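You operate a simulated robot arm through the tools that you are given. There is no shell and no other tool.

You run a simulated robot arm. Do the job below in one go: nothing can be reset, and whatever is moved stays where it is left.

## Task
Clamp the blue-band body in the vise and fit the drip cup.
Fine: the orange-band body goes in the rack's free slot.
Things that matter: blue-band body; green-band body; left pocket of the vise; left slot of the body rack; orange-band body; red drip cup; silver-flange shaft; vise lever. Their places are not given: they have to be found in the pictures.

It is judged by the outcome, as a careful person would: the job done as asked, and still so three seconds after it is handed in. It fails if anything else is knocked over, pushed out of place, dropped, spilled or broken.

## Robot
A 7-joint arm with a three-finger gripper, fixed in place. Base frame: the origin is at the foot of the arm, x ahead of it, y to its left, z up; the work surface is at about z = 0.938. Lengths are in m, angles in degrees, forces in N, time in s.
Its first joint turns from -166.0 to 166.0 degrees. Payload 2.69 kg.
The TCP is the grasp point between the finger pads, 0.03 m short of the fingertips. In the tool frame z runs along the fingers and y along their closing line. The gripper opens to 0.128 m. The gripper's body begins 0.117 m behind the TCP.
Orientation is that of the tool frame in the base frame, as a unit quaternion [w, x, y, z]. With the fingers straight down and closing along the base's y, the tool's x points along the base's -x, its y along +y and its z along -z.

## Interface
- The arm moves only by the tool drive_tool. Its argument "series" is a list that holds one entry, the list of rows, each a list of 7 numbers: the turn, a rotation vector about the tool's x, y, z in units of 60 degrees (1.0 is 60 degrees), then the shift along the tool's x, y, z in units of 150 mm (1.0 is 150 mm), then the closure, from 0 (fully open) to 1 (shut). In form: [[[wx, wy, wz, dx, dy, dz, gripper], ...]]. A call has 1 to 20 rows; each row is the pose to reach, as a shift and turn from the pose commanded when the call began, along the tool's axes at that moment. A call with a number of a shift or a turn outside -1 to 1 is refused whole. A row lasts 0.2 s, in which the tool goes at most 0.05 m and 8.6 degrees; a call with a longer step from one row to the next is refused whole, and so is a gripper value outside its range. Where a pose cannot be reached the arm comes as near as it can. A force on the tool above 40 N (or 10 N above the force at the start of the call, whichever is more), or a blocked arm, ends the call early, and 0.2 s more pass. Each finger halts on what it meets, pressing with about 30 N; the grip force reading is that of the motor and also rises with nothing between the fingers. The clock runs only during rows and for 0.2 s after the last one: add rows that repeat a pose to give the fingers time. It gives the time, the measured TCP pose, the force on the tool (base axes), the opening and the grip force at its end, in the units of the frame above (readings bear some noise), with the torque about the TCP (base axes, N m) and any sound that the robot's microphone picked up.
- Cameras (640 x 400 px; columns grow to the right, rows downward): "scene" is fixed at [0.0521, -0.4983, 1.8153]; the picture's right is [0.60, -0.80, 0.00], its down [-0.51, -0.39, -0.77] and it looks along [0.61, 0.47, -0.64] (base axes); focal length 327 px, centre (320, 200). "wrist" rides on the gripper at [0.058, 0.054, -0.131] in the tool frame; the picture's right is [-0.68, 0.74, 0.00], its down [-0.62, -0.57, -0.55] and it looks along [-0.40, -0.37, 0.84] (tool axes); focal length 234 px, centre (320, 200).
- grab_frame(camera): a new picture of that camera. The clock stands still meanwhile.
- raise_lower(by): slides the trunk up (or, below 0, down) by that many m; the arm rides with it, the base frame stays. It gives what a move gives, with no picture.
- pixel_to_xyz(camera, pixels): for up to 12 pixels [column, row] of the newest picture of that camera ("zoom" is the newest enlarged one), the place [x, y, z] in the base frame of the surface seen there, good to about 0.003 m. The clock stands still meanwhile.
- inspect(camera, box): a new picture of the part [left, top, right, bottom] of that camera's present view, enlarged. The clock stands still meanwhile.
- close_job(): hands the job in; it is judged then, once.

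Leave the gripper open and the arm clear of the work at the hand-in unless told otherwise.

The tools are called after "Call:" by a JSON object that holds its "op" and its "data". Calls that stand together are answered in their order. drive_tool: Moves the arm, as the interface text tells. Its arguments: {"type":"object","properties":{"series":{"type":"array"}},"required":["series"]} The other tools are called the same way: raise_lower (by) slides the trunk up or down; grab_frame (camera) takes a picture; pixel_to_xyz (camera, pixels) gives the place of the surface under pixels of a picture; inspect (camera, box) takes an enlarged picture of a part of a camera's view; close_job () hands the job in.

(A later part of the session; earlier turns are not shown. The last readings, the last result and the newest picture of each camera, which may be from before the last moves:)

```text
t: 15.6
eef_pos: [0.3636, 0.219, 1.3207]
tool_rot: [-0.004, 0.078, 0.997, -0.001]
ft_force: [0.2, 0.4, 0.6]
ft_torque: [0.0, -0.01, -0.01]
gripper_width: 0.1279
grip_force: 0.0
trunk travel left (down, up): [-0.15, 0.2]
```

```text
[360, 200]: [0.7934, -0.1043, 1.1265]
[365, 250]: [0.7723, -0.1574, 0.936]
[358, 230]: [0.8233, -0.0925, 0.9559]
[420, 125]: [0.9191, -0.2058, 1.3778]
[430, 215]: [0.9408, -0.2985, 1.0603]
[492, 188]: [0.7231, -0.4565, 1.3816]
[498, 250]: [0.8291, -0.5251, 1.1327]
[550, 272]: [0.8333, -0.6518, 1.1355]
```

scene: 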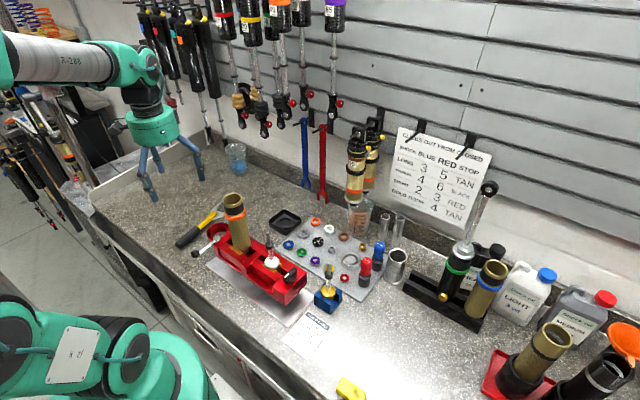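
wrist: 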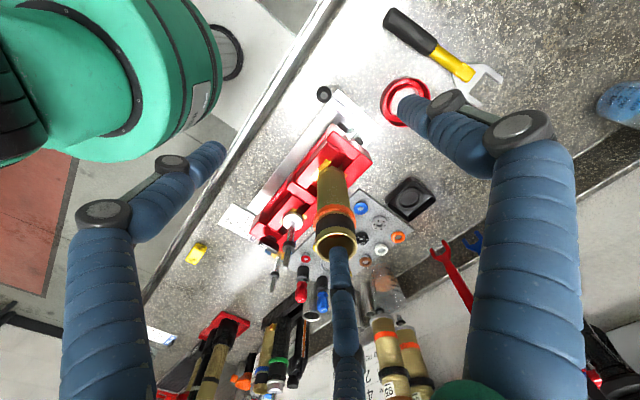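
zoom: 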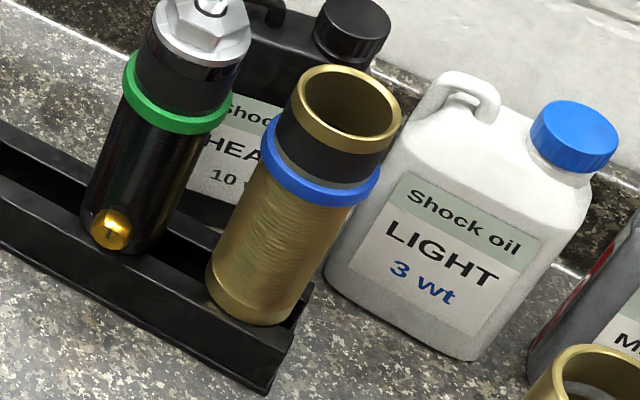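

The route is clear: the silver cup is at (0.735, -0.287) with its top at 1.034, and the hanging shocks are at x≥0.775. I'll move the open gripper over the orange body at (0.466, 0.124), staying above the rim, and square the yaw.

Call:
{"op": "drive_tool", "data": {"series": [[[0, 0, -0.03, -0.154, -0.104, -0.05, 0], [0, 0, -0.06, -0.308, -0.208, -0.07, 0], [0, 0, -0.09, -0.463, -0.313, -0.07, 0], [0, 0, -0.12, -0.617, -0.417, -0.07, 0], [0, 0, -0.147, -0.771, -0.521, -0.07, 0], [0, 0, -0.147, -0.771, -0.521, -0.07, 0]]]}}

Call:
{"op": "grab_frame", "data": {"camera": "wrist"}}

Call:
{"op": "inspect", "data": {"camera": "scene", "box": [160, 80, 320, 260]}}

```text
t: 17.0
eef_pos: [0.4663, 0.1215, 1.3322]
tool_rot: [-0.004, 0.001, 1.0, -0.001]
ft_force: [-0.4, -0.3, -0.1]
ft_torque: [0.02, 0.03, -0.02]
gripper_width: 0.128
grip_force: 0.1
trunk travel left (down, up): [-0.15, 0.2]
```

```text
taken
```

wrist: 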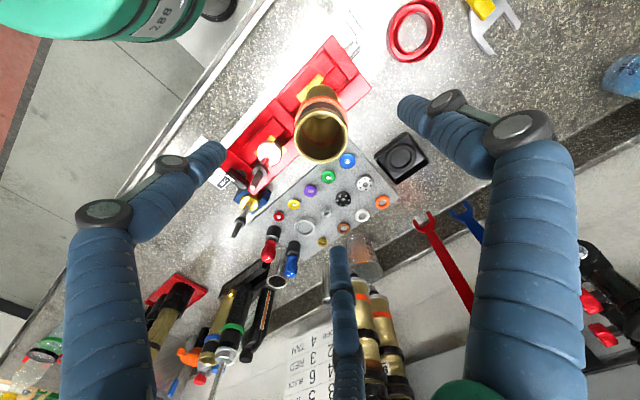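

```text
2.22 times, centred on (240, 170) of scene
```

zoom: 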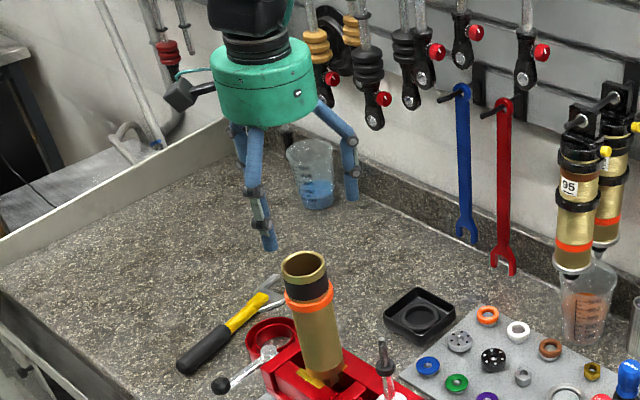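

The rim at wrist (321,135) is unobstructed now. I'll zoom in and measure its circle precisely.

Call:
{"op": "inspect", "data": {"camera": "wrist", "box": [270, 60, 370, 180]}}

Call:
{"op": "pixel_to_xyz", "data": {"camera": "zoom", "pixels": [[237, 245], [403, 250], [320, 172], [320, 342], [262, 195], [378, 195], [262, 310], [378, 315]]}}

```text
3.33 times, centred on (320, 120) of wrist
```

zoom: 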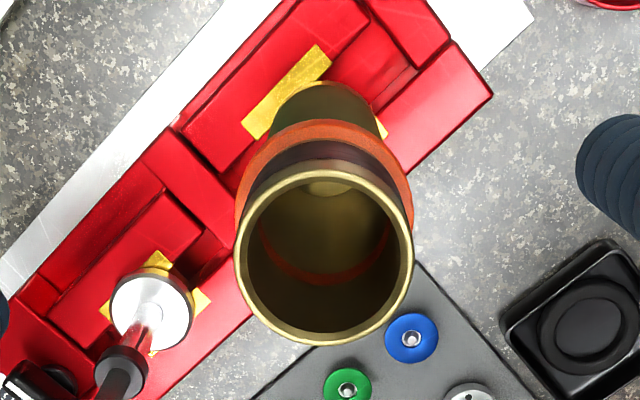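

```text
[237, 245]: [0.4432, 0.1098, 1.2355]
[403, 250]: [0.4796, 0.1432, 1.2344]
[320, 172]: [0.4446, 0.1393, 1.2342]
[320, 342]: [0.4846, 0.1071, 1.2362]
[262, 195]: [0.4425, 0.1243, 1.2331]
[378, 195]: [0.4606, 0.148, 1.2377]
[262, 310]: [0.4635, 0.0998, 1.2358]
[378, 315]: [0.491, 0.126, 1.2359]
```

The rim centre is about (0.465, 0.124) with the top at z≈1.2355. I'll go straight down to TCP z≈1.228 so the tips sit just above the band, then close slowly.

Call:
{"op": "drive_tool", "data": {"series": [[[0, 0, 0, 0.009, 0.017, 0.14, 0], [0, 0, 0, 0.009, 0.017, 0.28, 0], [0, 0, 0, 0.009, 0.017, 0.42, 0], [0, 0, 0, 0.009, 0.017, 0.56, 0], [0, 0, 0, 0.009, 0.017, 0.695, 0], [0, 0, 0, 0.009, 0.017, 0.695, 0.2]]]}}

Call:
{"op": "grab_frame", "data": {"camera": "wrist"}}

Call:
{"op": "inspect", "data": {"camera": "scene", "box": [180, 120, 300, 270]}}

```text
t: 18.4
eef_pos: [0.4648, 0.1262, 1.226]
tool_rot: [-0.004, 0.003, 1.0, -0.001]
ft_force: [0.5, -0.4, -0.3]
ft_torque: [-0.02, 0.01, 0.0]
gripper_width: 0.1024
grip_force: 0.0
trunk travel left (down, up): [-0.15, 0.2]
```

```text
taken
```

wrist: 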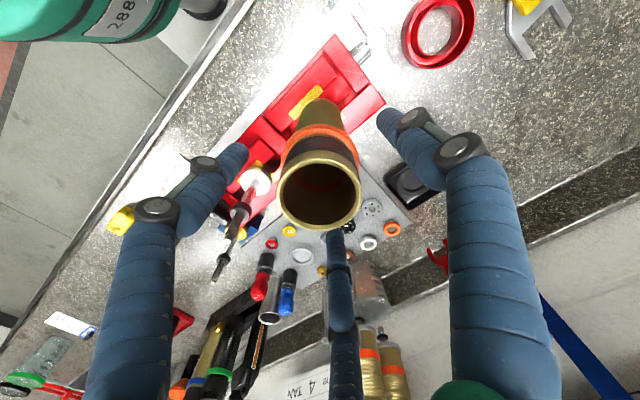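

```text
2.67 times, centred on (240, 195) of scene
```

zoom: 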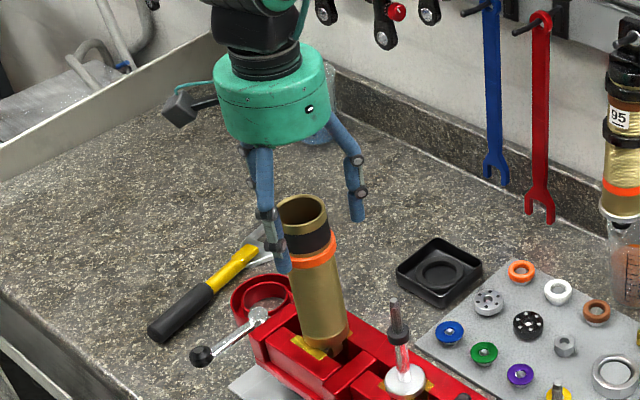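

The fingers surround the tube with the tips above the orange band. I'll close gently until they grip.

Call:
{"op": "drive_tool", "data": {"series": [[[0, 0, 0, 0, 0, 0, 0.3], [0, 0, 0, 0, 0, 0, 0.4], [0, 0, 0, 0, 0, 0, 0.48], [0, 0, 0, 0, 0, 0, 0.54], [0, 0, 0, 0, 0, 0, 0.58], [0, 0, 0, 0, 0, 0, 0.62], [0, 0, 0, 0, 0, 0, 0.66], [0, 0, 0, 0, 0, 0, 0.8], [0, 0, 0, 0, 0, 0, 1], [0, 0, 0, 0, 0, 0, 1]]]}}

Call:
{"op": "inspect", "data": {"camera": "scene", "box": [180, 120, 300, 270]}}

Call:
{"op": "grab_frame", "data": {"camera": "wrist"}}

```text
t: 20.6
eef_pos: [0.4654, 0.1248, 1.2266]
tool_rot: [-0.004, 0.002, 1.0, -0.001]
ft_force: [0.3, -0.7, -0.6]
ft_torque: [0.01, -0.1, 0.02]
gripper_width: 0.0532
grip_force: 30.3
trunk travel left (down, up): [-0.15, 0.2]
```

```text
2.67 times, centred on (240, 195) of scene
```

zoom: 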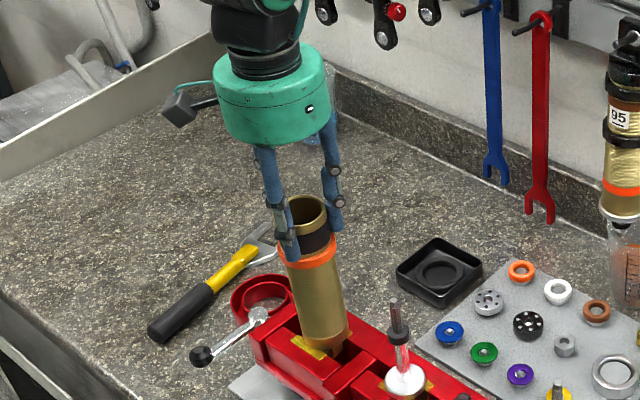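

```text
taken
```

wrist: 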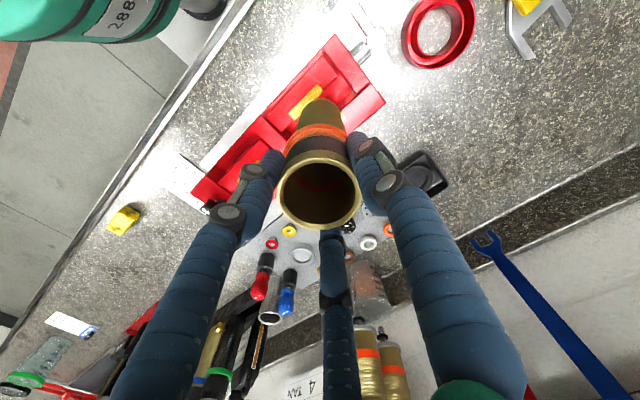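

The grip is firm at 53 mm width and 30 N. I'll lift slowly and watch the force.

Call:
{"op": "drive_tool", "data": {"series": [[[0, 0, 0, 0, 0, -0.03, 1], [0, 0, 0, 0, 0, -0.07, 1], [0, 0, 0, 0, 0, -0.12, 1], [0, 0, 0, 0, 0, -0.18, 1], [0, 0, 0, 0, 0, -0.25, 1], [0, 0, 0, 0, 0, -0.35, 1], [0, 0, 0, 0, 0, -0.45, 1]]]}}

Call:
{"op": "inspect", "data": {"camera": "scene", "box": [170, 80, 310, 280]}}

```text
t: 22.2
eef_pos: [0.4649, 0.1258, 1.2928]
tool_rot: [-0.004, 0.001, 1.0, -0.001]
ft_force: [0.6, 0.9, -5.0]
ft_torque: [-0.02, -0.01, -0.02]
gripper_width: 0.0531
grip_force: 29.6
trunk travel left (down, up): [-0.15, 0.2]
```

```text
2.00 times, centred on (240, 180) of scene
```

zoom: 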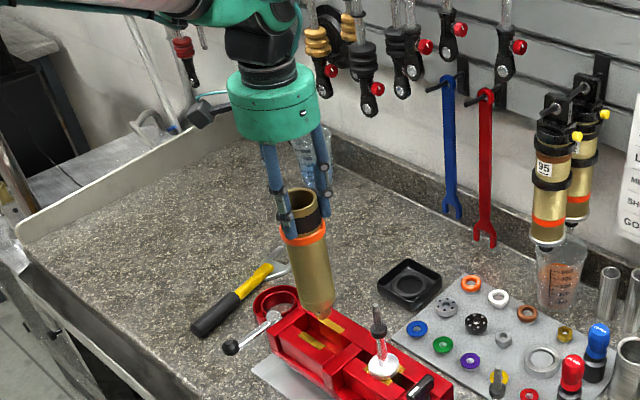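

The body is out with no drag (about 0.5 kg). I'll keep lifting to carrying height, then look at its bottom end and the empty pocket.

Call:
{"op": "drive_tool", "data": {"series": [[[0, 0, 0, 0, 0, -0.15, 1], [0, 0, 0, 0, 0, -0.35, 1], [0, 0, 0, 0, 0, -0.55, 1], [0, 0, 0, 0, 0, -0.75, 1], [0, 0, 0, 0, 0, -0.93, 1]]]}}

Call:
{"op": "inspect", "data": {"camera": "scene", "box": [170, 80, 310, 280]}}

Call:
{"op": "inspect", "data": {"camera": "scene", "box": [190, 210, 310, 310]}}

```text
t: 23.4
eef_pos: [0.4663, 0.1236, 1.4353]
tool_rot: [-0.003, 0.002, 1.0, -0.001]
ft_force: [-0.2, 0.2, -4.0]
ft_torque: [0.03, -0.02, -0.01]
gripper_width: 0.0535
grip_force: 30.2
trunk travel left (down, up): [-0.15, 0.2]
```

```text
2.00 times, centred on (240, 180) of scene
```

zoom: 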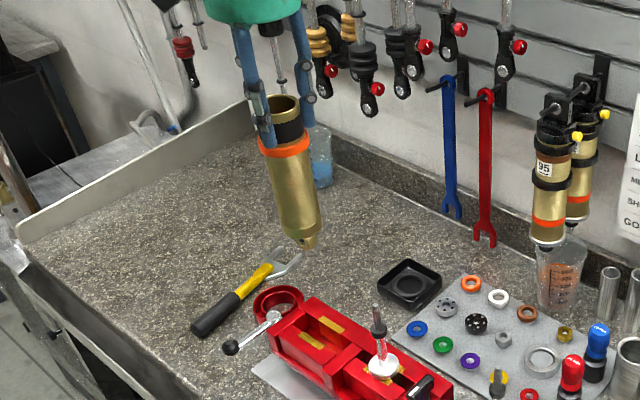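

```text
4.00 times, centred on (250, 260) of scene
```

zoom: 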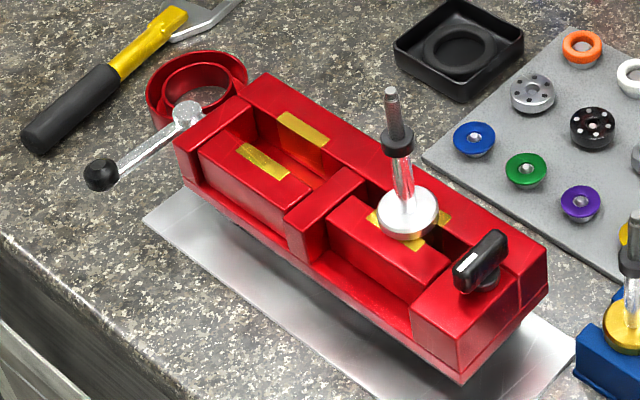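

The bottom has a stub that sits between the gold jaw pads, so I'll look at it closely. Its orientation may matter.

Call:
{"op": "inspect", "data": {"camera": "scene", "box": [220, 150, 270, 215]}}

Call:
{"op": "pixel_to_xyz", "data": {"camera": "zoom", "pixels": [[325, 290], [320, 330], [335, 345], [345, 320], [300, 320], [318, 350], [345, 270], [265, 60]]}}

```text
6.15 times, centred on (245, 182) of scene
```

zoom: 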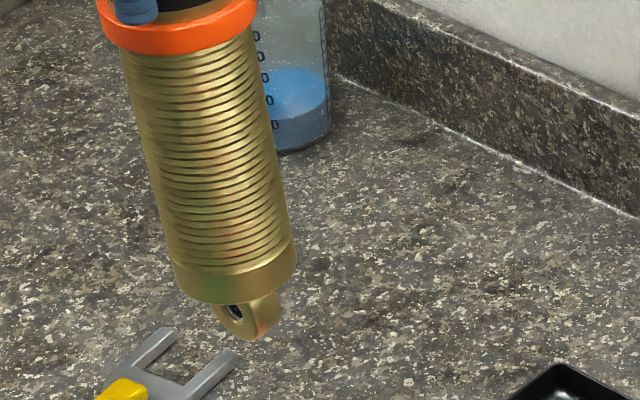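

```text
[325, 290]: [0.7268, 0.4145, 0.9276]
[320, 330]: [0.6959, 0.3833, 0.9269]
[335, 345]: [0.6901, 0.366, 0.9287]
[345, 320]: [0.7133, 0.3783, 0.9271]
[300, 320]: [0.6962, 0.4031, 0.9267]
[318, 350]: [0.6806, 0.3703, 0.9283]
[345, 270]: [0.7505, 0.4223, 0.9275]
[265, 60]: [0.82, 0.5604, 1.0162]
```

The bottom has a flat eyelet tab with its faces toward ±x, and the vise pads clamp those faces. So the bodies must keep this yaw in both the rack and the vise. I'll look at the rack's left slot.

Call:
{"op": "inspect", "data": {"camera": "scene", "box": [395, 260, 475, 320]}}

Call:
{"op": "pixel_to_xyz", "data": {"camera": "zoom", "pixels": [[145, 85], [120, 105], [145, 125], [75, 115], [80, 135], [60, 145], [200, 130], [170, 155], [165, 110], [185, 170], [110, 85], [220, 150]]}}

```text
6.67 times, centred on (435, 290) of scene
```

zoom: 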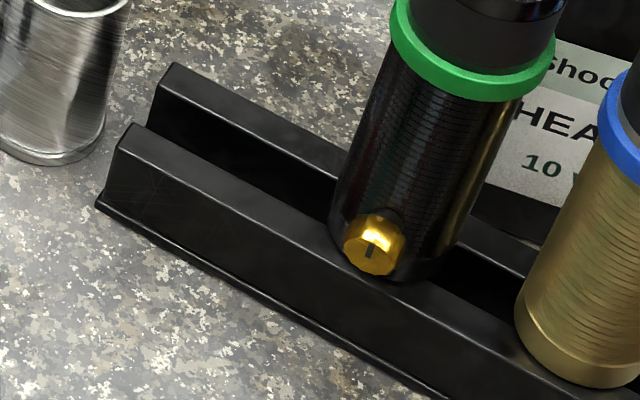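

```text
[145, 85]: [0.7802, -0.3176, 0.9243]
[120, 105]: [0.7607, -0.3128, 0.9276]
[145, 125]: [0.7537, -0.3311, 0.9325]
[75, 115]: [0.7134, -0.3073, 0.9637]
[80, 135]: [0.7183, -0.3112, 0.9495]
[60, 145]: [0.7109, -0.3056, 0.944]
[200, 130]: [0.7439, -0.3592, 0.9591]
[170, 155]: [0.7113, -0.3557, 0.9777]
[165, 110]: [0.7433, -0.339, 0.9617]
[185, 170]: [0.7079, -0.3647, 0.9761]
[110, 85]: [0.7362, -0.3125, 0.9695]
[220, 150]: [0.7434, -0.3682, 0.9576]
```

The rack is two rails along y (tops z≈0.976) with a gap at x≈0.716–0.743. The tab hangs in the gap and the body stands on the rails. The left slot centre is about (0.7295, -0.370). I'll carry the body there at height, upright and with the same yaw.

Call:
{"op": "drive_tool", "data": {"series": [[[0, 0, 0, -0.06, -0.11, 0, 1], [0, 0, 0, -0.14, -0.26, 0, 1], [0, 0, 0, -0.22, -0.41, 0, 1], [0, 0, 0, -0.3, -0.56, 0, 1], [0, 0, 0, -0.37, -0.7, 0, 1], [0, 0, 0, -0.439, -0.823, 0, 1]]]}}

Call:
{"op": "drive_tool", "data": {"series": [[[0, 0, 0, -0.06, -0.11, 0, 1], [0, 0, 0, -0.14, -0.26, 0, 1], [0, 0, 0, -0.22, -0.41, 0, 1], [0, 0, 0, -0.3, -0.56, 0, 1], [0, 0, 0, -0.37, -0.7, 0, 1], [0, 0, 0, -0.439, -0.823, 0, 1]]]}}

Call:
{"op": "grab_frame", "data": {"camera": "scene"}}

```text
t: 24.8
eef_pos: [0.5315, 0.003, 1.4357]
tool_rot: [-0.004, 0.002, 1.0, -0.002]
ft_force: [-0.8, -0.3, -5.1]
ft_torque: [0.02, 0.0, 0.02]
gripper_width: 0.0535
grip_force: 30.0
trunk travel left (down, up): [-0.15, 0.2]
```

```text
t: 26.2
eef_pos: [0.5981, -0.1223, 1.4329]
tool_rot: [-0.003, 0.002, 1.0, -0.001]
ft_force: [0.0, 1.0, -5.7]
ft_torque: [0.02, -0.01, 0.01]
gripper_width: 0.0531
grip_force: 30.6
trunk travel left (down, up): [-0.15, 0.2]
```

```text
taken
```

scene: 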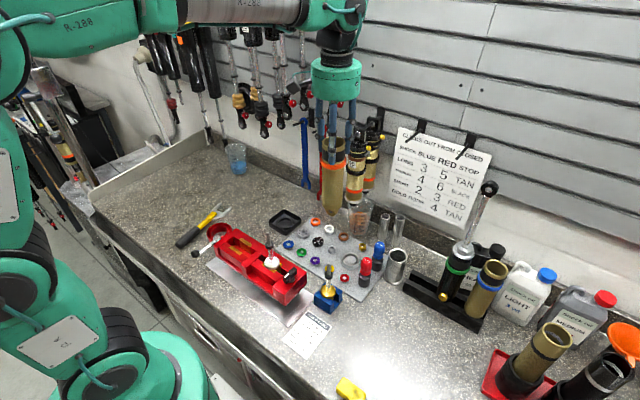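

The carry is steady. I'll continue with the last two legs and then check the position over the left slot.

Call:
{"op": "drive_tool", "data": {"series": [[[0, 0, 0, -0.06, -0.11, 0, 1], [0, 0, 0, -0.14, -0.26, 0, 1], [0, 0, 0, -0.22, -0.41, 0, 1], [0, 0, 0, -0.3, -0.56, 0, 1], [0, 0, 0, -0.37, -0.7, 0, 1], [0, 0, 0, -0.439, -0.823, 0, 1]]]}}

Call:
{"op": "drive_tool", "data": {"series": [[[0, 0, 0, -0.06, -0.11, 0, 1], [0, 0, 0, -0.14, -0.26, 0, 1], [0, 0, 0, -0.22, -0.41, 0, 1], [0, 0, 0, -0.3, -0.56, 0, 1], [0, 0, 0, -0.38, -0.7, 0, 1], [0, 0, 0, -0.439, -0.815, 0, 1], [0, 0, 0, -0.439, -0.815, 0, 1]]]}}

Call:
{"op": "grab_frame", "data": {"camera": "scene"}}

Call:
{"op": "grab_frame", "data": {"camera": "wrist"}}

```text
t: 27.6
eef_pos: [0.663, -0.2472, 1.4337]
tool_rot: [-0.004, 0.002, 1.0, -0.002]
ft_force: [-1.3, -0.4, -4.5]
ft_torque: [0.0, -0.01, 0.0]
gripper_width: 0.053
grip_force: 30.4
trunk travel left (down, up): [-0.15, 0.2]
```

```text
t: 29.2
eef_pos: [0.7284, -0.3663, 1.4328]
tool_rot: [-0.004, 0.001, 1.0, 0.0]
ft_force: [0.4, 0.0, -4.7]
ft_torque: [0.01, 0.04, 0.0]
gripper_width: 0.0534
grip_force: 30.1
trunk travel left (down, up): [-0.15, 0.2]
```

```text
taken
```

scene: 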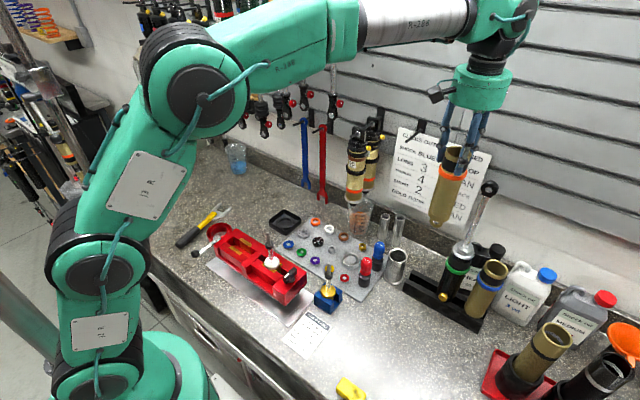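

```text
taken
```

wrist: 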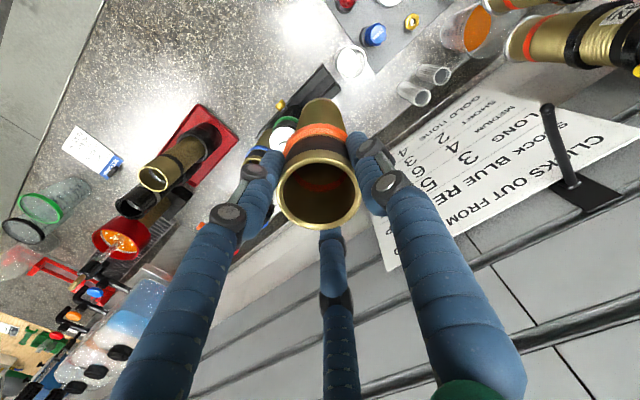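

The body hangs over the left slot, clear of the green body's shaft. I'll trim the position slightly and lower in stages.

Call:
{"op": "drive_tool", "data": {"series": [[[0, 0, 0, -0.007, -0.02, 0.1, 1], [0, 0, 0, -0.007, -0.02, 0.25, 1], [0, 0, 0, -0.007, -0.02, 0.4, 1], [0, 0, 0, -0.007, -0.02, 0.55, 1], [0, 0, 0, -0.007, -0.02, 0.7, 1], [0, 0, 0, -0.007, -0.02, 0.85, 1], [0, 0, 0, -0.007, -0.02, 0.93, 1], [0, 0, 0, -0.007, -0.02, 0.93, 1]]]}}

Call:
{"op": "grab_frame", "data": {"camera": "scene"}}

Call:
{"op": "inspect", "data": {"camera": "scene", "box": [400, 130, 520, 320]}}

```text
t: 31.0
eef_pos: [0.7291, -0.3708, 1.2945]
tool_rot: [-0.003, 0.002, 1.0, -0.001]
ft_force: [0.2, 0.7, -5.4]
ft_torque: [0.01, -0.02, -0.03]
gripper_width: 0.0535
grip_force: 30.3
trunk travel left (down, up): [-0.15, 0.2]
```

```text
taken
```

scene: 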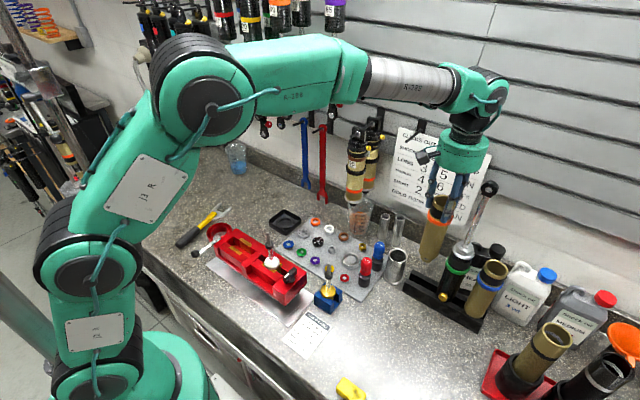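

```text
2.11 times, centred on (460, 225) of scene
```

zoom: 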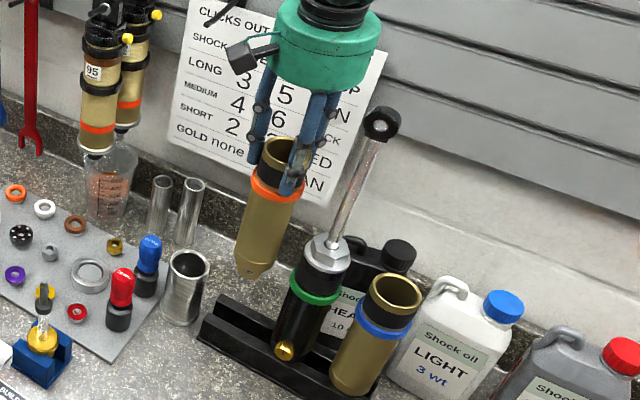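

Clearance to the eyelet looks adequate, about 12 mm at the palm. I'll lower to just above the rails.

Call:
{"op": "drive_tool", "data": {"series": [[[0, 0, 0, 0, 0, 0.1, 1], [0, 0, 0, 0, 0, 0.2, 1], [0, 0, 0, 0, 0, 0.3, 1], [0, 0, 0, 0, 0, 0.4, 1], [0, 0, 0, 0, 0, 0.5, 1], [0, 0, 0, 0, 0, 0.6, 1], [0, 0, 0, 0, 0, 0.7, 1], [0, 0, 0, 0, 0, 0.77, 1], [0, 0, 0, 0, 0, 0.77, 1]]]}}

Call:
{"op": "inspect", "data": {"camera": "scene", "box": [400, 170, 510, 320]}}

Call:
{"op": "inspect", "data": {"camera": "scene", "box": [410, 245, 470, 310]}}

```text
t: 33.0
eef_pos: [0.7268, -0.3707, 1.1782]
tool_rot: [-0.004, 0.002, 1.0, -0.001]
ft_force: [0.7, 0.5, -4.9]
ft_torque: [0.01, -0.02, 0.0]
gripper_width: 0.0534
grip_force: 30.0
trunk travel left (down, up): [-0.15, 0.2]
```

```text
2.67 times, centred on (455, 245) of scene
```

zoom: 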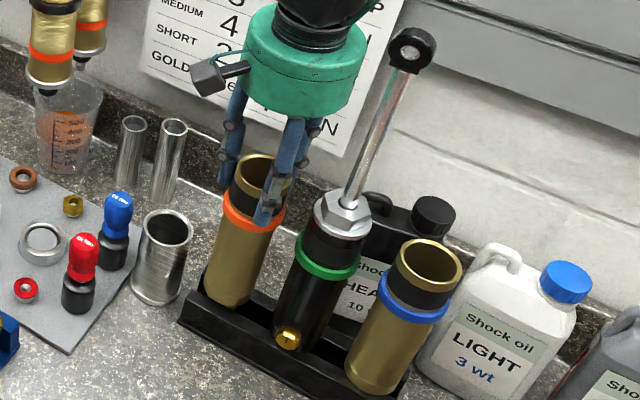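

```text
6.15 times, centred on (440, 278) of scene
```

zoom: 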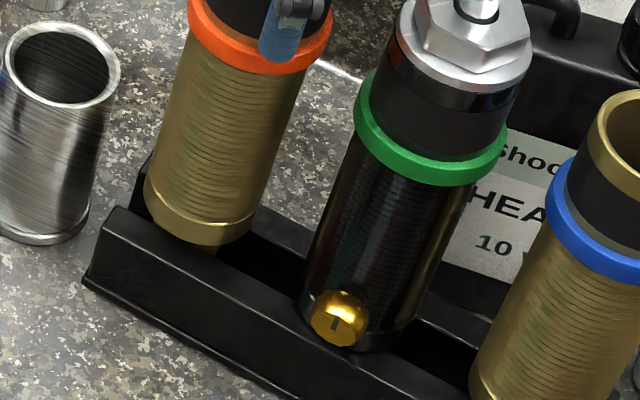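

The tab is entering the gap between the rails. I'll lower slowly, with small steps near contact.

Call:
{"op": "drive_tool", "data": {"series": [[[0, 0, 0, -0.01, 0, 0.02, 1], [0, 0, 0, -0.01, 0, 0.04, 1], [0, 0, 0, -0.01, 0, 0.06, 1], [0, 0, 0, -0.01, 0, 0.075, 1], [0, 0, 0, -0.01, 0, 0.085, 1], [0, 0, 0, -0.01, 0, 0.095, 1], [0, 0, 0, -0.01, 0, 0.1, 1]]]}}

Call:
{"op": "inspect", "data": {"camera": "scene", "box": [410, 245, 470, 310]}}

```text
t: 34.6
eef_pos: [0.7294, -0.37, 1.1617]
tool_rot: [-0.003, 0.002, 1.0, 0.0]
ft_force: [0.4, -0.4, -4.4]
ft_torque: [0.01, 0.0, 0.0]
gripper_width: 0.0532
grip_force: 30.0
trunk travel left (down, up): [-0.15, 0.2]
```

```text
6.15 times, centred on (440, 278) of scene
```

zoom: 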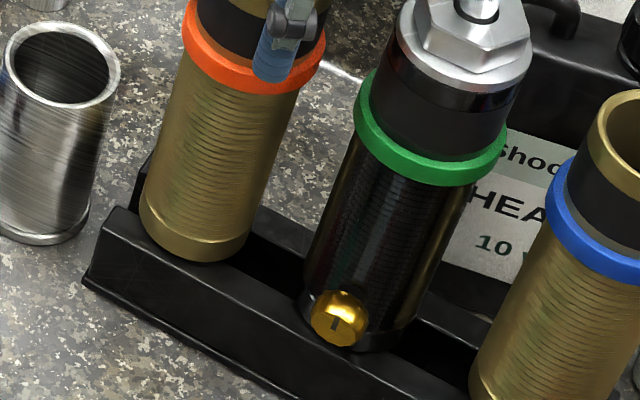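

There is still no contact (-4.4 N, the weight only). I'll continue in 1 mm steps until the force shows the rails carrying it.

Call:
{"op": "drive_tool", "data": {"series": [[[0, 0, 0, 0, 0, 0.007, 1], [0, 0, 0, 0, 0, 0.013, 1], [0, 0, 0, 0, 0, 0.02, 1]]]}}

Call:
{"op": "drive_tool", "data": {"series": [[[0, 0, 0, 0, 0, 0.007, 1], [0, 0, 0, 0, 0, 0.013, 1]]]}}

```text
t: 35.4
eef_pos: [0.7289, -0.3702, 1.1597]
tool_rot: [-0.003, 0.002, 1.0, -0.001]
ft_force: [-0.1, 1.2, -0.3]
ft_torque: [0.13, 0.09, -0.03]
gripper_width: 0.0532
grip_force: 30.4
trunk travel left (down, up): [-0.15, 0.2]
```

```text
t: 36.0
eef_pos: [0.729, -0.3712, 1.1604]
tool_rot: [-0.002, 0.001, 1.0, -0.001]
ft_force: [-2.4, 5.5, 16.3]
ft_torque: [0.6, 0.54, -0.07]
gripper_width: 0.0536
grip_force: 29.9
trunk travel left (down, up): [-0.15, 0.2]
```

The body rests on the rails at TCP z≈1.160 (now pressing +16 N). I'll ease up 2 mm to relieve that, then open slowly.

Call:
{"op": "drive_tool", "data": {"series": [[[0, 0, 0, 0, 0, -0.015, 1], [0, 0, 0, 0, 0, -0.015, 1]]]}}

Call:
{"op": "drive_tool", "data": {"series": [[[0, 0, 0, 0, 0, 0, 0.58], [0, 0, 0, 0, 0, 0, 0.56], [0, 0, 0, 0, 0, 0, 0.53], [0, 0, 0, 0, 0, 0, 0.49], [0, 0, 0, 0, 0, 0, 0.45], [0, 0, 0, 0, 0, 0, 0.4], [0, 0, 0, 0, 0, 0, 0.35]]]}}

Call:
{"op": "inspect", "data": {"camera": "scene", "box": [400, 170, 510, 320]}}

Call:
{"op": "grab_frame", "data": {"camera": "wrist"}}

```text
t: 36.6
eef_pos: [0.7294, -0.3706, 1.1609]
tool_rot: [-0.003, 0.002, 1.0, -0.001]
ft_force: [2.9, 1.3, 7.5]
ft_torque: [-0.02, -0.54, 0.01]
gripper_width: 0.0532
grip_force: 30.0
trunk travel left (down, up): [-0.15, 0.2]
```

```text
t: 38.2
eef_pos: [0.7292, -0.3714, 1.1606]
tool_rot: [-0.004, 0.002, 1.0, -0.001]
ft_force: [0.1, -0.2, -0.2]
ft_torque: [0.0, -0.02, 0.01]
gripper_width: 0.0833
grip_force: 0.1
trunk travel left (down, up): [-0.15, 0.2]
```

```text
2.67 times, centred on (455, 245) of scene
```

zoom: 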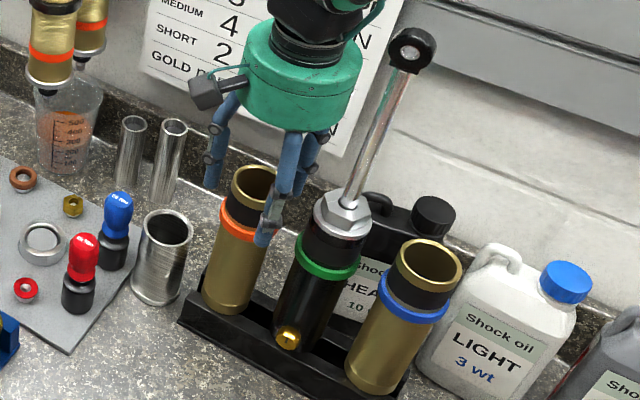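

```text
taken
```

wrist: 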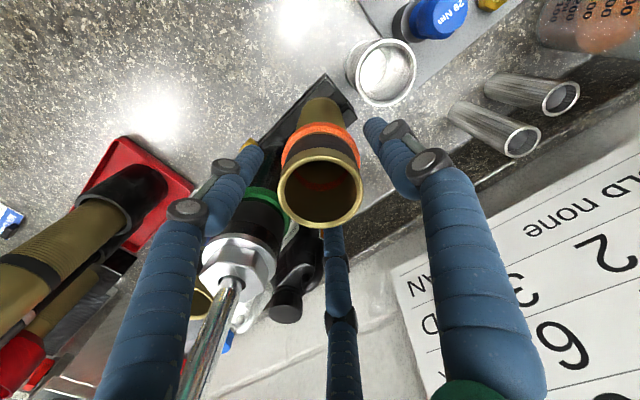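

The orange body stands upright in the left slot, level with the blue body. I'll lift straight up, clear of the rim and the eyelet.

Call:
{"op": "drive_tool", "data": {"series": [[[0, 0, 0, 0, 0, -0.05, 0.35], [0, 0, 0, 0, 0, -0.15, 0.35], [0, 0, 0, 0, 0, -0.3, 0.35], [0, 0, 0, 0, 0, -0.5, 0.35], [0, 0, 0, 0, 0, -0.75, 0.35], [0, 0, 0, 0, 0, -1, 0.35]]]}}

Call:
{"op": "drive_tool", "data": {"series": [[[0, 0, 0, 0, 0, -0.25, 0.35], [0, 0, 0, 0, 0, -0.5, 0.35], [0, 0, 0, 0, 0, -0.75, 0.35], [0, 0, 0, 0, 0, -1, 0.35]]]}}

Call:
{"op": "grab_frame", "data": {"camera": "scene"}}

Call:
{"op": "grab_frame", "data": {"camera": "wrist"}}

```text
t: 39.6
eef_pos: [0.7303, -0.371, 1.3097]
tool_rot: [-0.002, 0.001, 1.0, 0.0]
ft_force: [0.9, -0.4, -0.1]
ft_torque: [-0.01, -0.01, 0.01]
gripper_width: 0.0833
grip_force: 0.0
trunk travel left (down, up): [-0.15, 0.2]
```

```text
t: 40.6
eef_pos: [0.7318, -0.3691, 1.4615]
tool_rot: [-0.004, 0.002, 1.0, -0.001]
ft_force: [-0.2, -1.1, 0.6]
ft_torque: [-0.01, -0.02, -0.01]
gripper_width: 0.0832
grip_force: 0.1
trunk travel left (down, up): [-0.15, 0.2]
```

```text
taken
```

scene: 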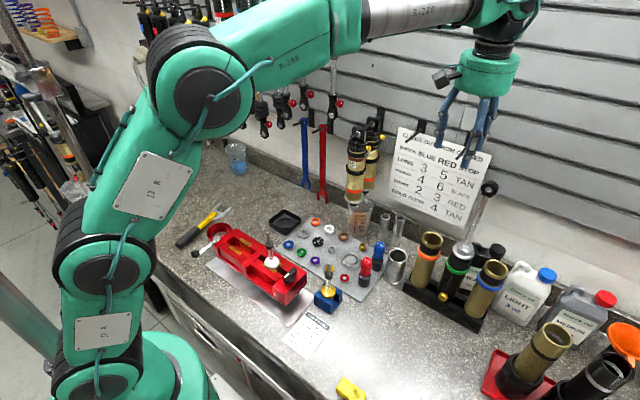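

```text
taken
```

wrist: 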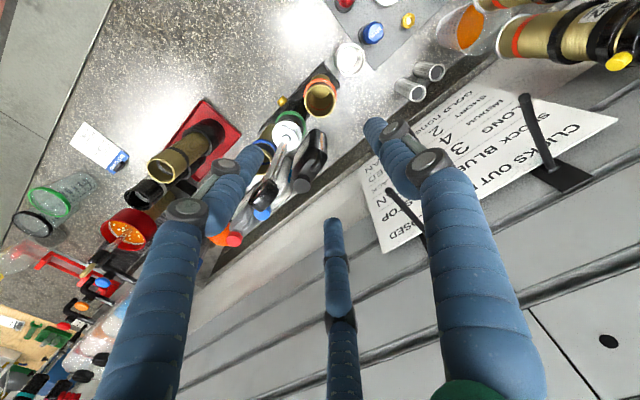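

The orange body stands in the left slot. Next is the blue body: I'll pass over the eyelet at height and turn the hand -60° so no finger points at the green body and the camera stays away from its shaft.

Call:
{"op": "drive_tool", "data": {"series": [[[0, 0, -0.125, 0, -0.12, -0.05, 0.3], [0, 0, -0.25, 0, -0.25, -0.05, 0.3], [0, 0, -0.375, 0, -0.38, -0.05, 0.3], [0, 0, -0.5, 0, -0.5, -0.05, 0.3], [0, 0, -0.625, 0, -0.63, -0.05, 0.25], [0, 0, -0.75, 0, -0.76, -0.05, 0.2], [0, 0, -0.875, 0, -0.88, -0.05, 0.15], [0, 0, -1, 0, -1, -0.05, 0.1], [0, 0, -1, 0, -1, -0.05, 0.1]]]}}

Call:
{"op": "grab_frame", "data": {"camera": "wrist"}}

Call:
{"op": "grab_frame", "data": {"camera": "scene"}}

```text
t: 42.6
eef_pos: [0.7313, -0.5205, 1.4677]
tool_rot: [-0.003, -0.499, 0.866, 0.001]
ft_force: [0.3, -0.4, 0.6]
ft_torque: [0.01, -0.02, -0.02]
gripper_width: 0.115
grip_force: 0.1
trunk travel left (down, up): [-0.15, 0.2]
```

```text
taken
```

wrist: 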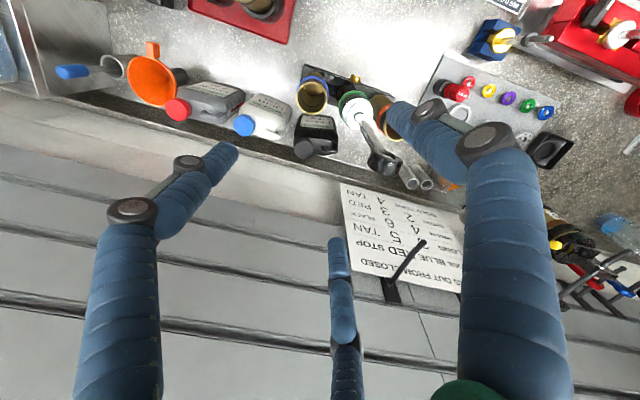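

```text
taken
```

scene: 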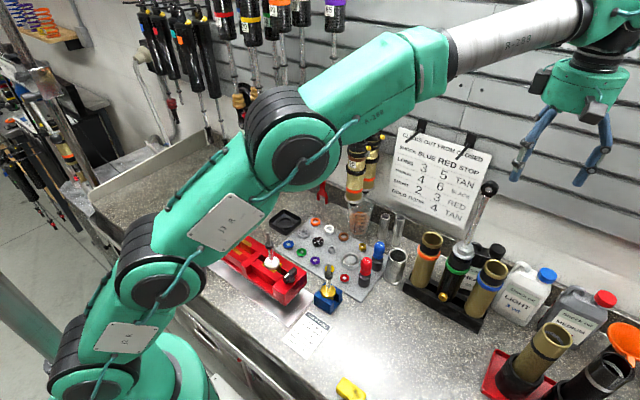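

The blue body's rim is at wrist (312,95). I'll zoom in and measure it.

Call:
{"op": "inspect", "data": {"camera": "wrist", "box": [270, 50, 420, 150]}}

Call:
{"op": "pixel_to_xyz", "data": {"camera": "zoom", "pixels": [[118, 205], [244, 205], [180, 150], [180, 258], [135, 165], [225, 165], [135, 245], [225, 245], [370, 210], [453, 345], [340, 180], [490, 200]]}}

```text
4.00 times, centred on (345, 100) of wrist
```

zoom: 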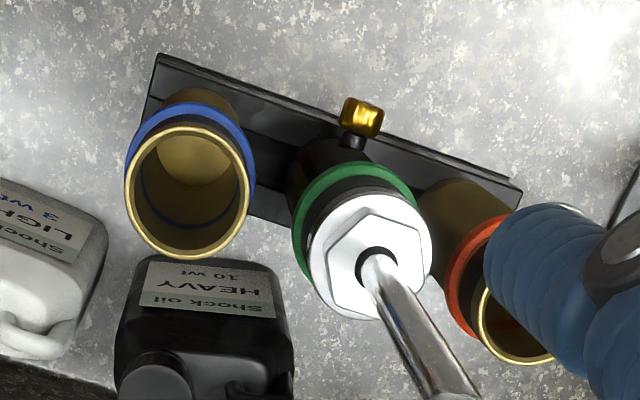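

```text
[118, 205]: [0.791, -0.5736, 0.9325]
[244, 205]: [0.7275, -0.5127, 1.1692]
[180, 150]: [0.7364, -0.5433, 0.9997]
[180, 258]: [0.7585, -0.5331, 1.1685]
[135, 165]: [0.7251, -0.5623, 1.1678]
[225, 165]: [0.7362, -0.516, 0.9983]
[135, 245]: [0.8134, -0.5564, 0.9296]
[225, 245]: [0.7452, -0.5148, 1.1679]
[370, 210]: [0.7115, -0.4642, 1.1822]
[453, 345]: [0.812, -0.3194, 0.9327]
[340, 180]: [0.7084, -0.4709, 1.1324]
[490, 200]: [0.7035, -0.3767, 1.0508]
```

Call:
{"op": "pixel_to_xyz", "data": {"camera": "zoom", "pixels": [[129, 190], [133, 215], [150, 240], [190, 130], [215, 140], [240, 170], [160, 138], [205, 252], [235, 230], [130, 178]]}}

```text
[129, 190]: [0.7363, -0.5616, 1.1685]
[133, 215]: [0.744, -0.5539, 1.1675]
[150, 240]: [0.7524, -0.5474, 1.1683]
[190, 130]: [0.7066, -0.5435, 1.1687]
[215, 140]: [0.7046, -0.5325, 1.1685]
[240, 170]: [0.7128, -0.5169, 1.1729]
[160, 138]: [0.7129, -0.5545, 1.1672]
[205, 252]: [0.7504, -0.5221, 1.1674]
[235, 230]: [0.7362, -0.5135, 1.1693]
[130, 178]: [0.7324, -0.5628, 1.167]
```

The blue rim is centred at about (0.7305, -0.537), z≈1.168. I'll centre over it with a moderate opening to stay clear of the black cap behind, then go down partway and check the forearm against the eyelet.

Call:
{"op": "drive_tool", "data": {"series": [[[0, 0, 0, 0.098, -0.05, 0, 0.3], [0, 0, 0, 0.098, -0.05, 0.15, 0.3], [0, 0, 0, 0.098, -0.05, 0.35, 0.3], [0, 0, 0, 0.098, -0.05, 0.55, 0.3], [0, 0, 0, 0.098, -0.05, 0.75, 0.3], [0, 0, 0, 0.098, -0.05, 0.95, 0.3], [0, 0, 0, 0.098, -0.05, 0.95, 0.3]]]}}

Call:
{"op": "grab_frame", "data": {"camera": "scene"}}

Call:
{"op": "grab_frame", "data": {"camera": "wrist"}}

```text
t: 44.2
eef_pos: [0.7272, -0.5361, 1.3251]
tool_rot: [-0.004, -0.499, 0.867, 0.001]
ft_force: [0.2, -0.5, -0.1]
ft_torque: [-0.04, 0.03, 0.01]
gripper_width: 0.0894
grip_force: 0.1
trunk travel left (down, up): [-0.15, 0.2]
```

```text
taken
```

scene: 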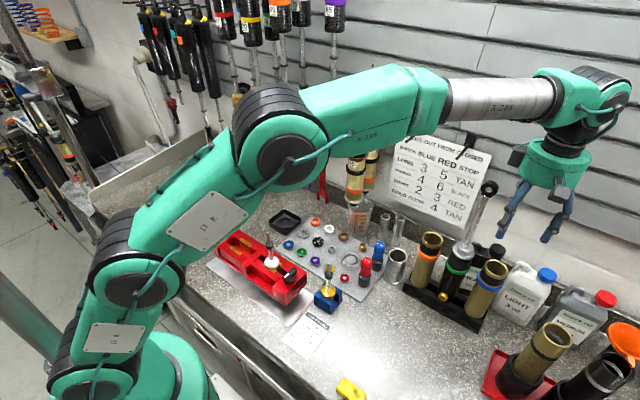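

```text
taken
```

wrist: 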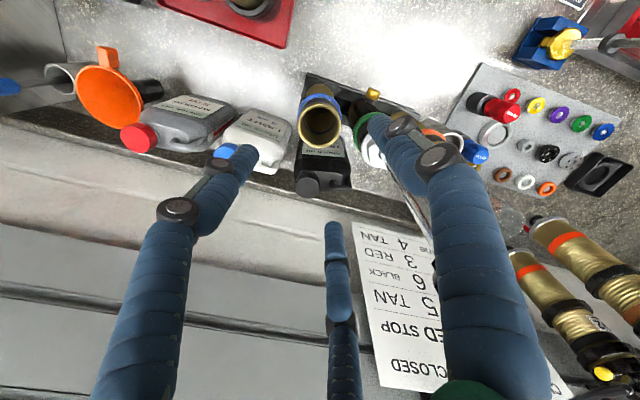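

I'll check the heights of the wrist and forearm underside at scene (545,118), (520,120) and (575,145) against the eyelet top at 1.392.

Call:
{"op": "pixel_to_xyz", "data": {"camera": "scene", "pixels": [[545, 118], [520, 120], [575, 145], [560, 122], [480, 120], [560, 150], [585, 150], [535, 165], [560, 180], [545, 100], [490, 188]]}}

Call:
{"op": "inspect", "data": {"camera": "scene", "box": [440, 60, 640, 280]}}

```text
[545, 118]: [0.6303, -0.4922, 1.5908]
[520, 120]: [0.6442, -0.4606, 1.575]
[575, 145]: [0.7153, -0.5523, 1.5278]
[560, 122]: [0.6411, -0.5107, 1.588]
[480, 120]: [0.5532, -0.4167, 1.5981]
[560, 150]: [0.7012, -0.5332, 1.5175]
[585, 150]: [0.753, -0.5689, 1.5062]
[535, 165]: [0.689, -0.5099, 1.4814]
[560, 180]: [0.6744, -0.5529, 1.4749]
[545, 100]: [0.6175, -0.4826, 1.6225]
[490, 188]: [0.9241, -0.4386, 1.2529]
```

```text
1.82 times, centred on (540, 170) of scene
```

zoom: 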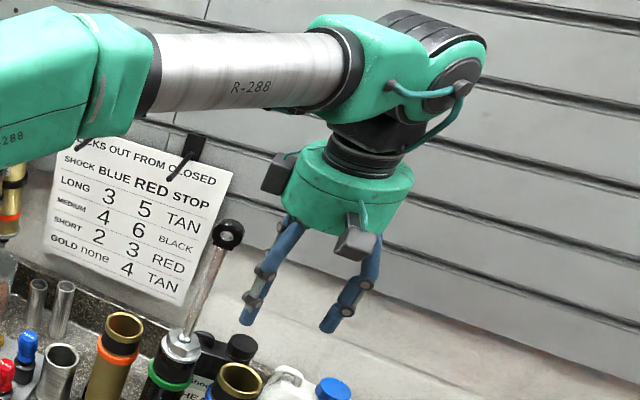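

I see two small boxes on the hand: one in front at zoom (355,235) and one at the left at (275,172). I'll measure both so neither touches the eyelet.

Call:
{"op": "pixel_to_xyz", "data": {"camera": "zoom", "pixels": [[275, 172], [265, 185], [285, 160], [272, 160], [280, 185], [355, 238], [340, 245], [370, 245], [230, 235], [228, 222], [360, 135], [345, 115]]}}

```text
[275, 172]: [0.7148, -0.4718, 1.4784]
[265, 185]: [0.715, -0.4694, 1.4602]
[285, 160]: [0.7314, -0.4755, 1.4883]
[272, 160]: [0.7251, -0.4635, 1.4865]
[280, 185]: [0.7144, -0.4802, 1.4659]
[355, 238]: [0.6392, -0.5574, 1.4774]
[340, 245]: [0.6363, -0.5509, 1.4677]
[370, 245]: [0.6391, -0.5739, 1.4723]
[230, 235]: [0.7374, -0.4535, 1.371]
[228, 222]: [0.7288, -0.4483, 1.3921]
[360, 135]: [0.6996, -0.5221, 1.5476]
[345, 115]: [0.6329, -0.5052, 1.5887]
```

The second box sits at tool (-0.058, +0.054), and at this yaw it points at the green shaft and would hit it. Both boxes are on the tool's +y side, so the safe yaw here is 180°, with the fingers at -y and ±30° off +x and -x. I'll go back up and turn in the positive direction, which is 240° in all.

Call:
{"op": "drive_tool", "data": {"series": [[[0, 0, 0, 0, 0, -0.25, 0.3], [0, 0, 0, 0, 0, -0.5, 0.3], [0, 0, 0, 0, 0, -0.75, 0.3], [0, 0, 0, 0, 0, -1, 0.3]]]}}

Call:
{"op": "drive_tool", "data": {"series": [[[0, 0, 0.14, 0, 0, 0, 0.3], [0, 0, 0.28, 0, 0, 0, 0.3], [0, 0, 0.42, 0, 0, 0, 0.3], [0, 0, 0.56, 0, 0, 0, 0.3], [0, 0, 0.7, 0, 0, 0, 0.3], [0, 0, 0.84, 0, 0, 0, 0.3], [0, 0, 0.98, 0, 0, 0, 0.3], [0, 0, 1, 0, 0, 0, 0.3]]]}}

Call:
{"op": "drive_tool", "data": {"series": [[[0, 0, 0.14, 0, 0, 0, 0.3], [0, 0, 0.28, 0, 0, 0, 0.3], [0, 0, 0.42, 0, 0, 0, 0.3], [0, 0, 0.56, 0, 0, 0, 0.3], [0, 0, 0.7, 0, 0, 0, 0.3], [0, 0, 0.84, 0, 0, 0, 0.3], [0, 0, 0.98, 0, 0, 0, 0.3], [0, 0, 1, 0, 0, 0, 0.3]]]}}

Call:
{"op": "drive_tool", "data": {"series": [[[0, 0, 0.14, 0, 0, 0, 0.3], [0, 0, 0.28, 0, 0, 0, 0.3], [0, 0, 0.42, 0, 0, 0, 0.3], [0, 0, 0.56, 0, 0, 0, 0.3], [0, 0, 0.7, 0, 0, 0, 0.3], [0, 0, 0.84, 0, 0, 0, 0.3], [0, 0, 0.98, 0, 0, 0, 0.3], [0, 0, 1, 0, 0, 0, 0.3]]]}}

```text
t: 45.2
eef_pos: [0.7302, -0.5365, 1.4764]
tool_rot: [-0.004, -0.499, 0.867, 0.002]
ft_force: [-0.4, -0.1, -0.8]
ft_torque: [0.04, 0.01, 0.0]
gripper_width: 0.0895
grip_force: 0.0
trunk travel left (down, up): [-0.15, 0.2]
```

```text
t: 47.0
eef_pos: [0.7301, -0.5365, 1.4756]
tool_rot: [-0.003, 0.003, 1.0, -0.001]
ft_force: [0.5, -0.4, -0.6]
ft_torque: [-0.01, 0.01, 0.01]
gripper_width: 0.0895
grip_force: 0.1
trunk travel left (down, up): [-0.15, 0.2]
```

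```text
t: 48.8
eef_pos: [0.7298, -0.5365, 1.4755]
tool_rot: [-0.002, 0.502, 0.865, -0.002]
ft_force: [0.0, 0.1, 0.4]
ft_torque: [-0.01, 0.01, 0.0]
gripper_width: 0.0895
grip_force: 0.1
trunk travel left (down, up): [-0.15, 0.2]
```

```text
t: 50.6
eef_pos: [0.73, -0.5364, 1.4748]
tool_rot: [-0.001, 0.868, 0.497, -0.005]
ft_force: [0.2, -0.3, -0.6]
ft_torque: [-0.01, -0.02, 0.01]
gripper_width: 0.0894
grip_force: 0.0
trunk travel left (down, up): [-0.15, 0.2]
```

Yaw is now +120° and the arm follows without trouble. I'll turn the last 60° to 180° and look.

Call:
{"op": "drive_tool", "data": {"series": [[[0, 0, 0.14, 0, 0, 0, 0.3], [0, 0, 0.28, 0, 0, 0, 0.3], [0, 0, 0.42, 0, 0, 0, 0.3], [0, 0, 0.56, 0, 0, 0, 0.3], [0, 0, 0.7, 0, 0, 0, 0.3], [0, 0, 0.84, 0, 0, 0, 0.3], [0, 0, 0.98, 0, 0, 0, 0.3], [0, 0, 1, 0, 0, 0, 0.3]]]}}

Call:
{"op": "grab_frame", "data": {"camera": "wrist"}}

Call:
{"op": "inspect", "data": {"camera": "scene", "box": [440, 20, 640, 280]}}

```text
t: 52.4
eef_pos: [0.7302, -0.5377, 1.4752]
tool_rot: [0.0, 1.0, -0.003, -0.004]
ft_force: [0.1, 0.6, 1.2]
ft_torque: [-0.03, -0.02, 0.01]
gripper_width: 0.0896
grip_force: 0.1
trunk travel left (down, up): [-0.15, 0.2]
```

```text
taken
```

wrist: 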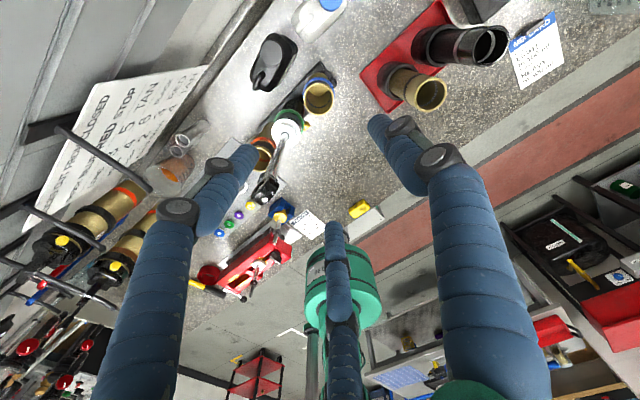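

```text
1.54 times, centred on (540, 150) of scene
```

zoom: 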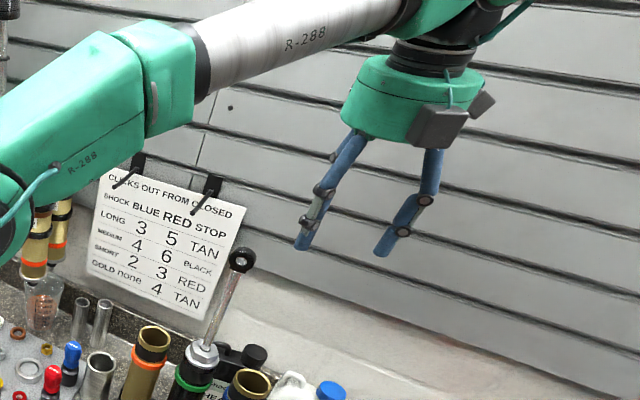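

The boxes are now on the -y side, away from the green shaft. I'll descend straight down: first to about 1.33 for a check, then to the grip height of 1.160.

Call:
{"op": "drive_tool", "data": {"series": [[[0, 0, 0, 0, 0, 0.2, 0.3], [0, 0, 0, 0, 0, 0.4, 0.3], [0, 0, 0, 0, 0, 0.6, 0.3], [0, 0, 0, 0, 0, 0.8, 0.3], [0, 0, 0, 0, 0, 1, 0.3], [0, 0, 0, 0, 0, 1, 0.3]]]}}

Call:
{"op": "drive_tool", "data": {"series": [[[0, 0, 0, 0, 0, 0.15, 0.3], [0, 0, 0, 0, 0, 0.3, 0.3], [0, 0, 0, 0, 0, 0.45, 0.3], [0, 0, 0, 0, 0, 0.6, 0.3], [0, 0, 0, 0, 0, 0.7, 0.3], [0, 0, 0, 0, 0, 0.7, 0.3]]]}}

Call:
{"op": "grab_frame", "data": {"camera": "wrist"}}

Call:
{"op": "inspect", "data": {"camera": "scene", "box": [420, 80, 600, 310]}}

```text
t: 53.8
eef_pos: [0.727, -0.5361, 1.3241]
tool_rot: [0.0, 1.0, -0.002, -0.003]
ft_force: [-0.8, -0.7, 0.5]
ft_torque: [0.0, 0.03, 0.02]
gripper_width: 0.0898
grip_force: 0.1
trunk travel left (down, up): [-0.15, 0.2]
```

```text
t: 55.2
eef_pos: [0.7282, -0.5371, 1.2199]
tool_rot: [0.001, 1.0, -0.003, -0.003]
ft_force: [0.0, 0.2, 0.0]
ft_torque: [0.02, 0.01, -0.03]
gripper_width: 0.0896
grip_force: 0.0
trunk travel left (down, up): [-0.15, 0.2]
```

```text
taken
```

wrist: 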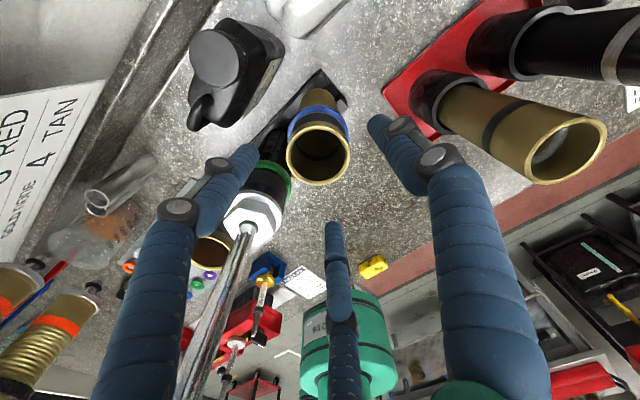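

```text
1.74 times, centred on (510, 195) of scene
```

zoom: 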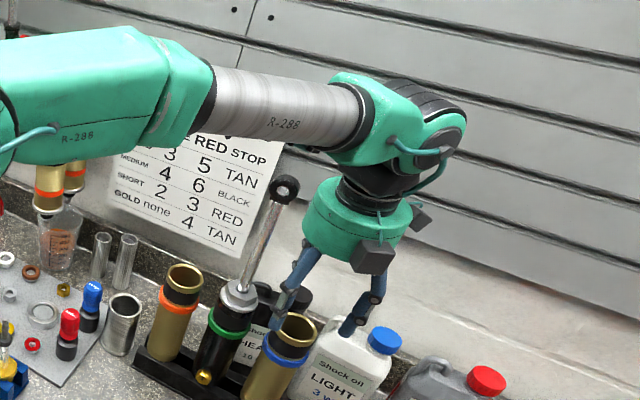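

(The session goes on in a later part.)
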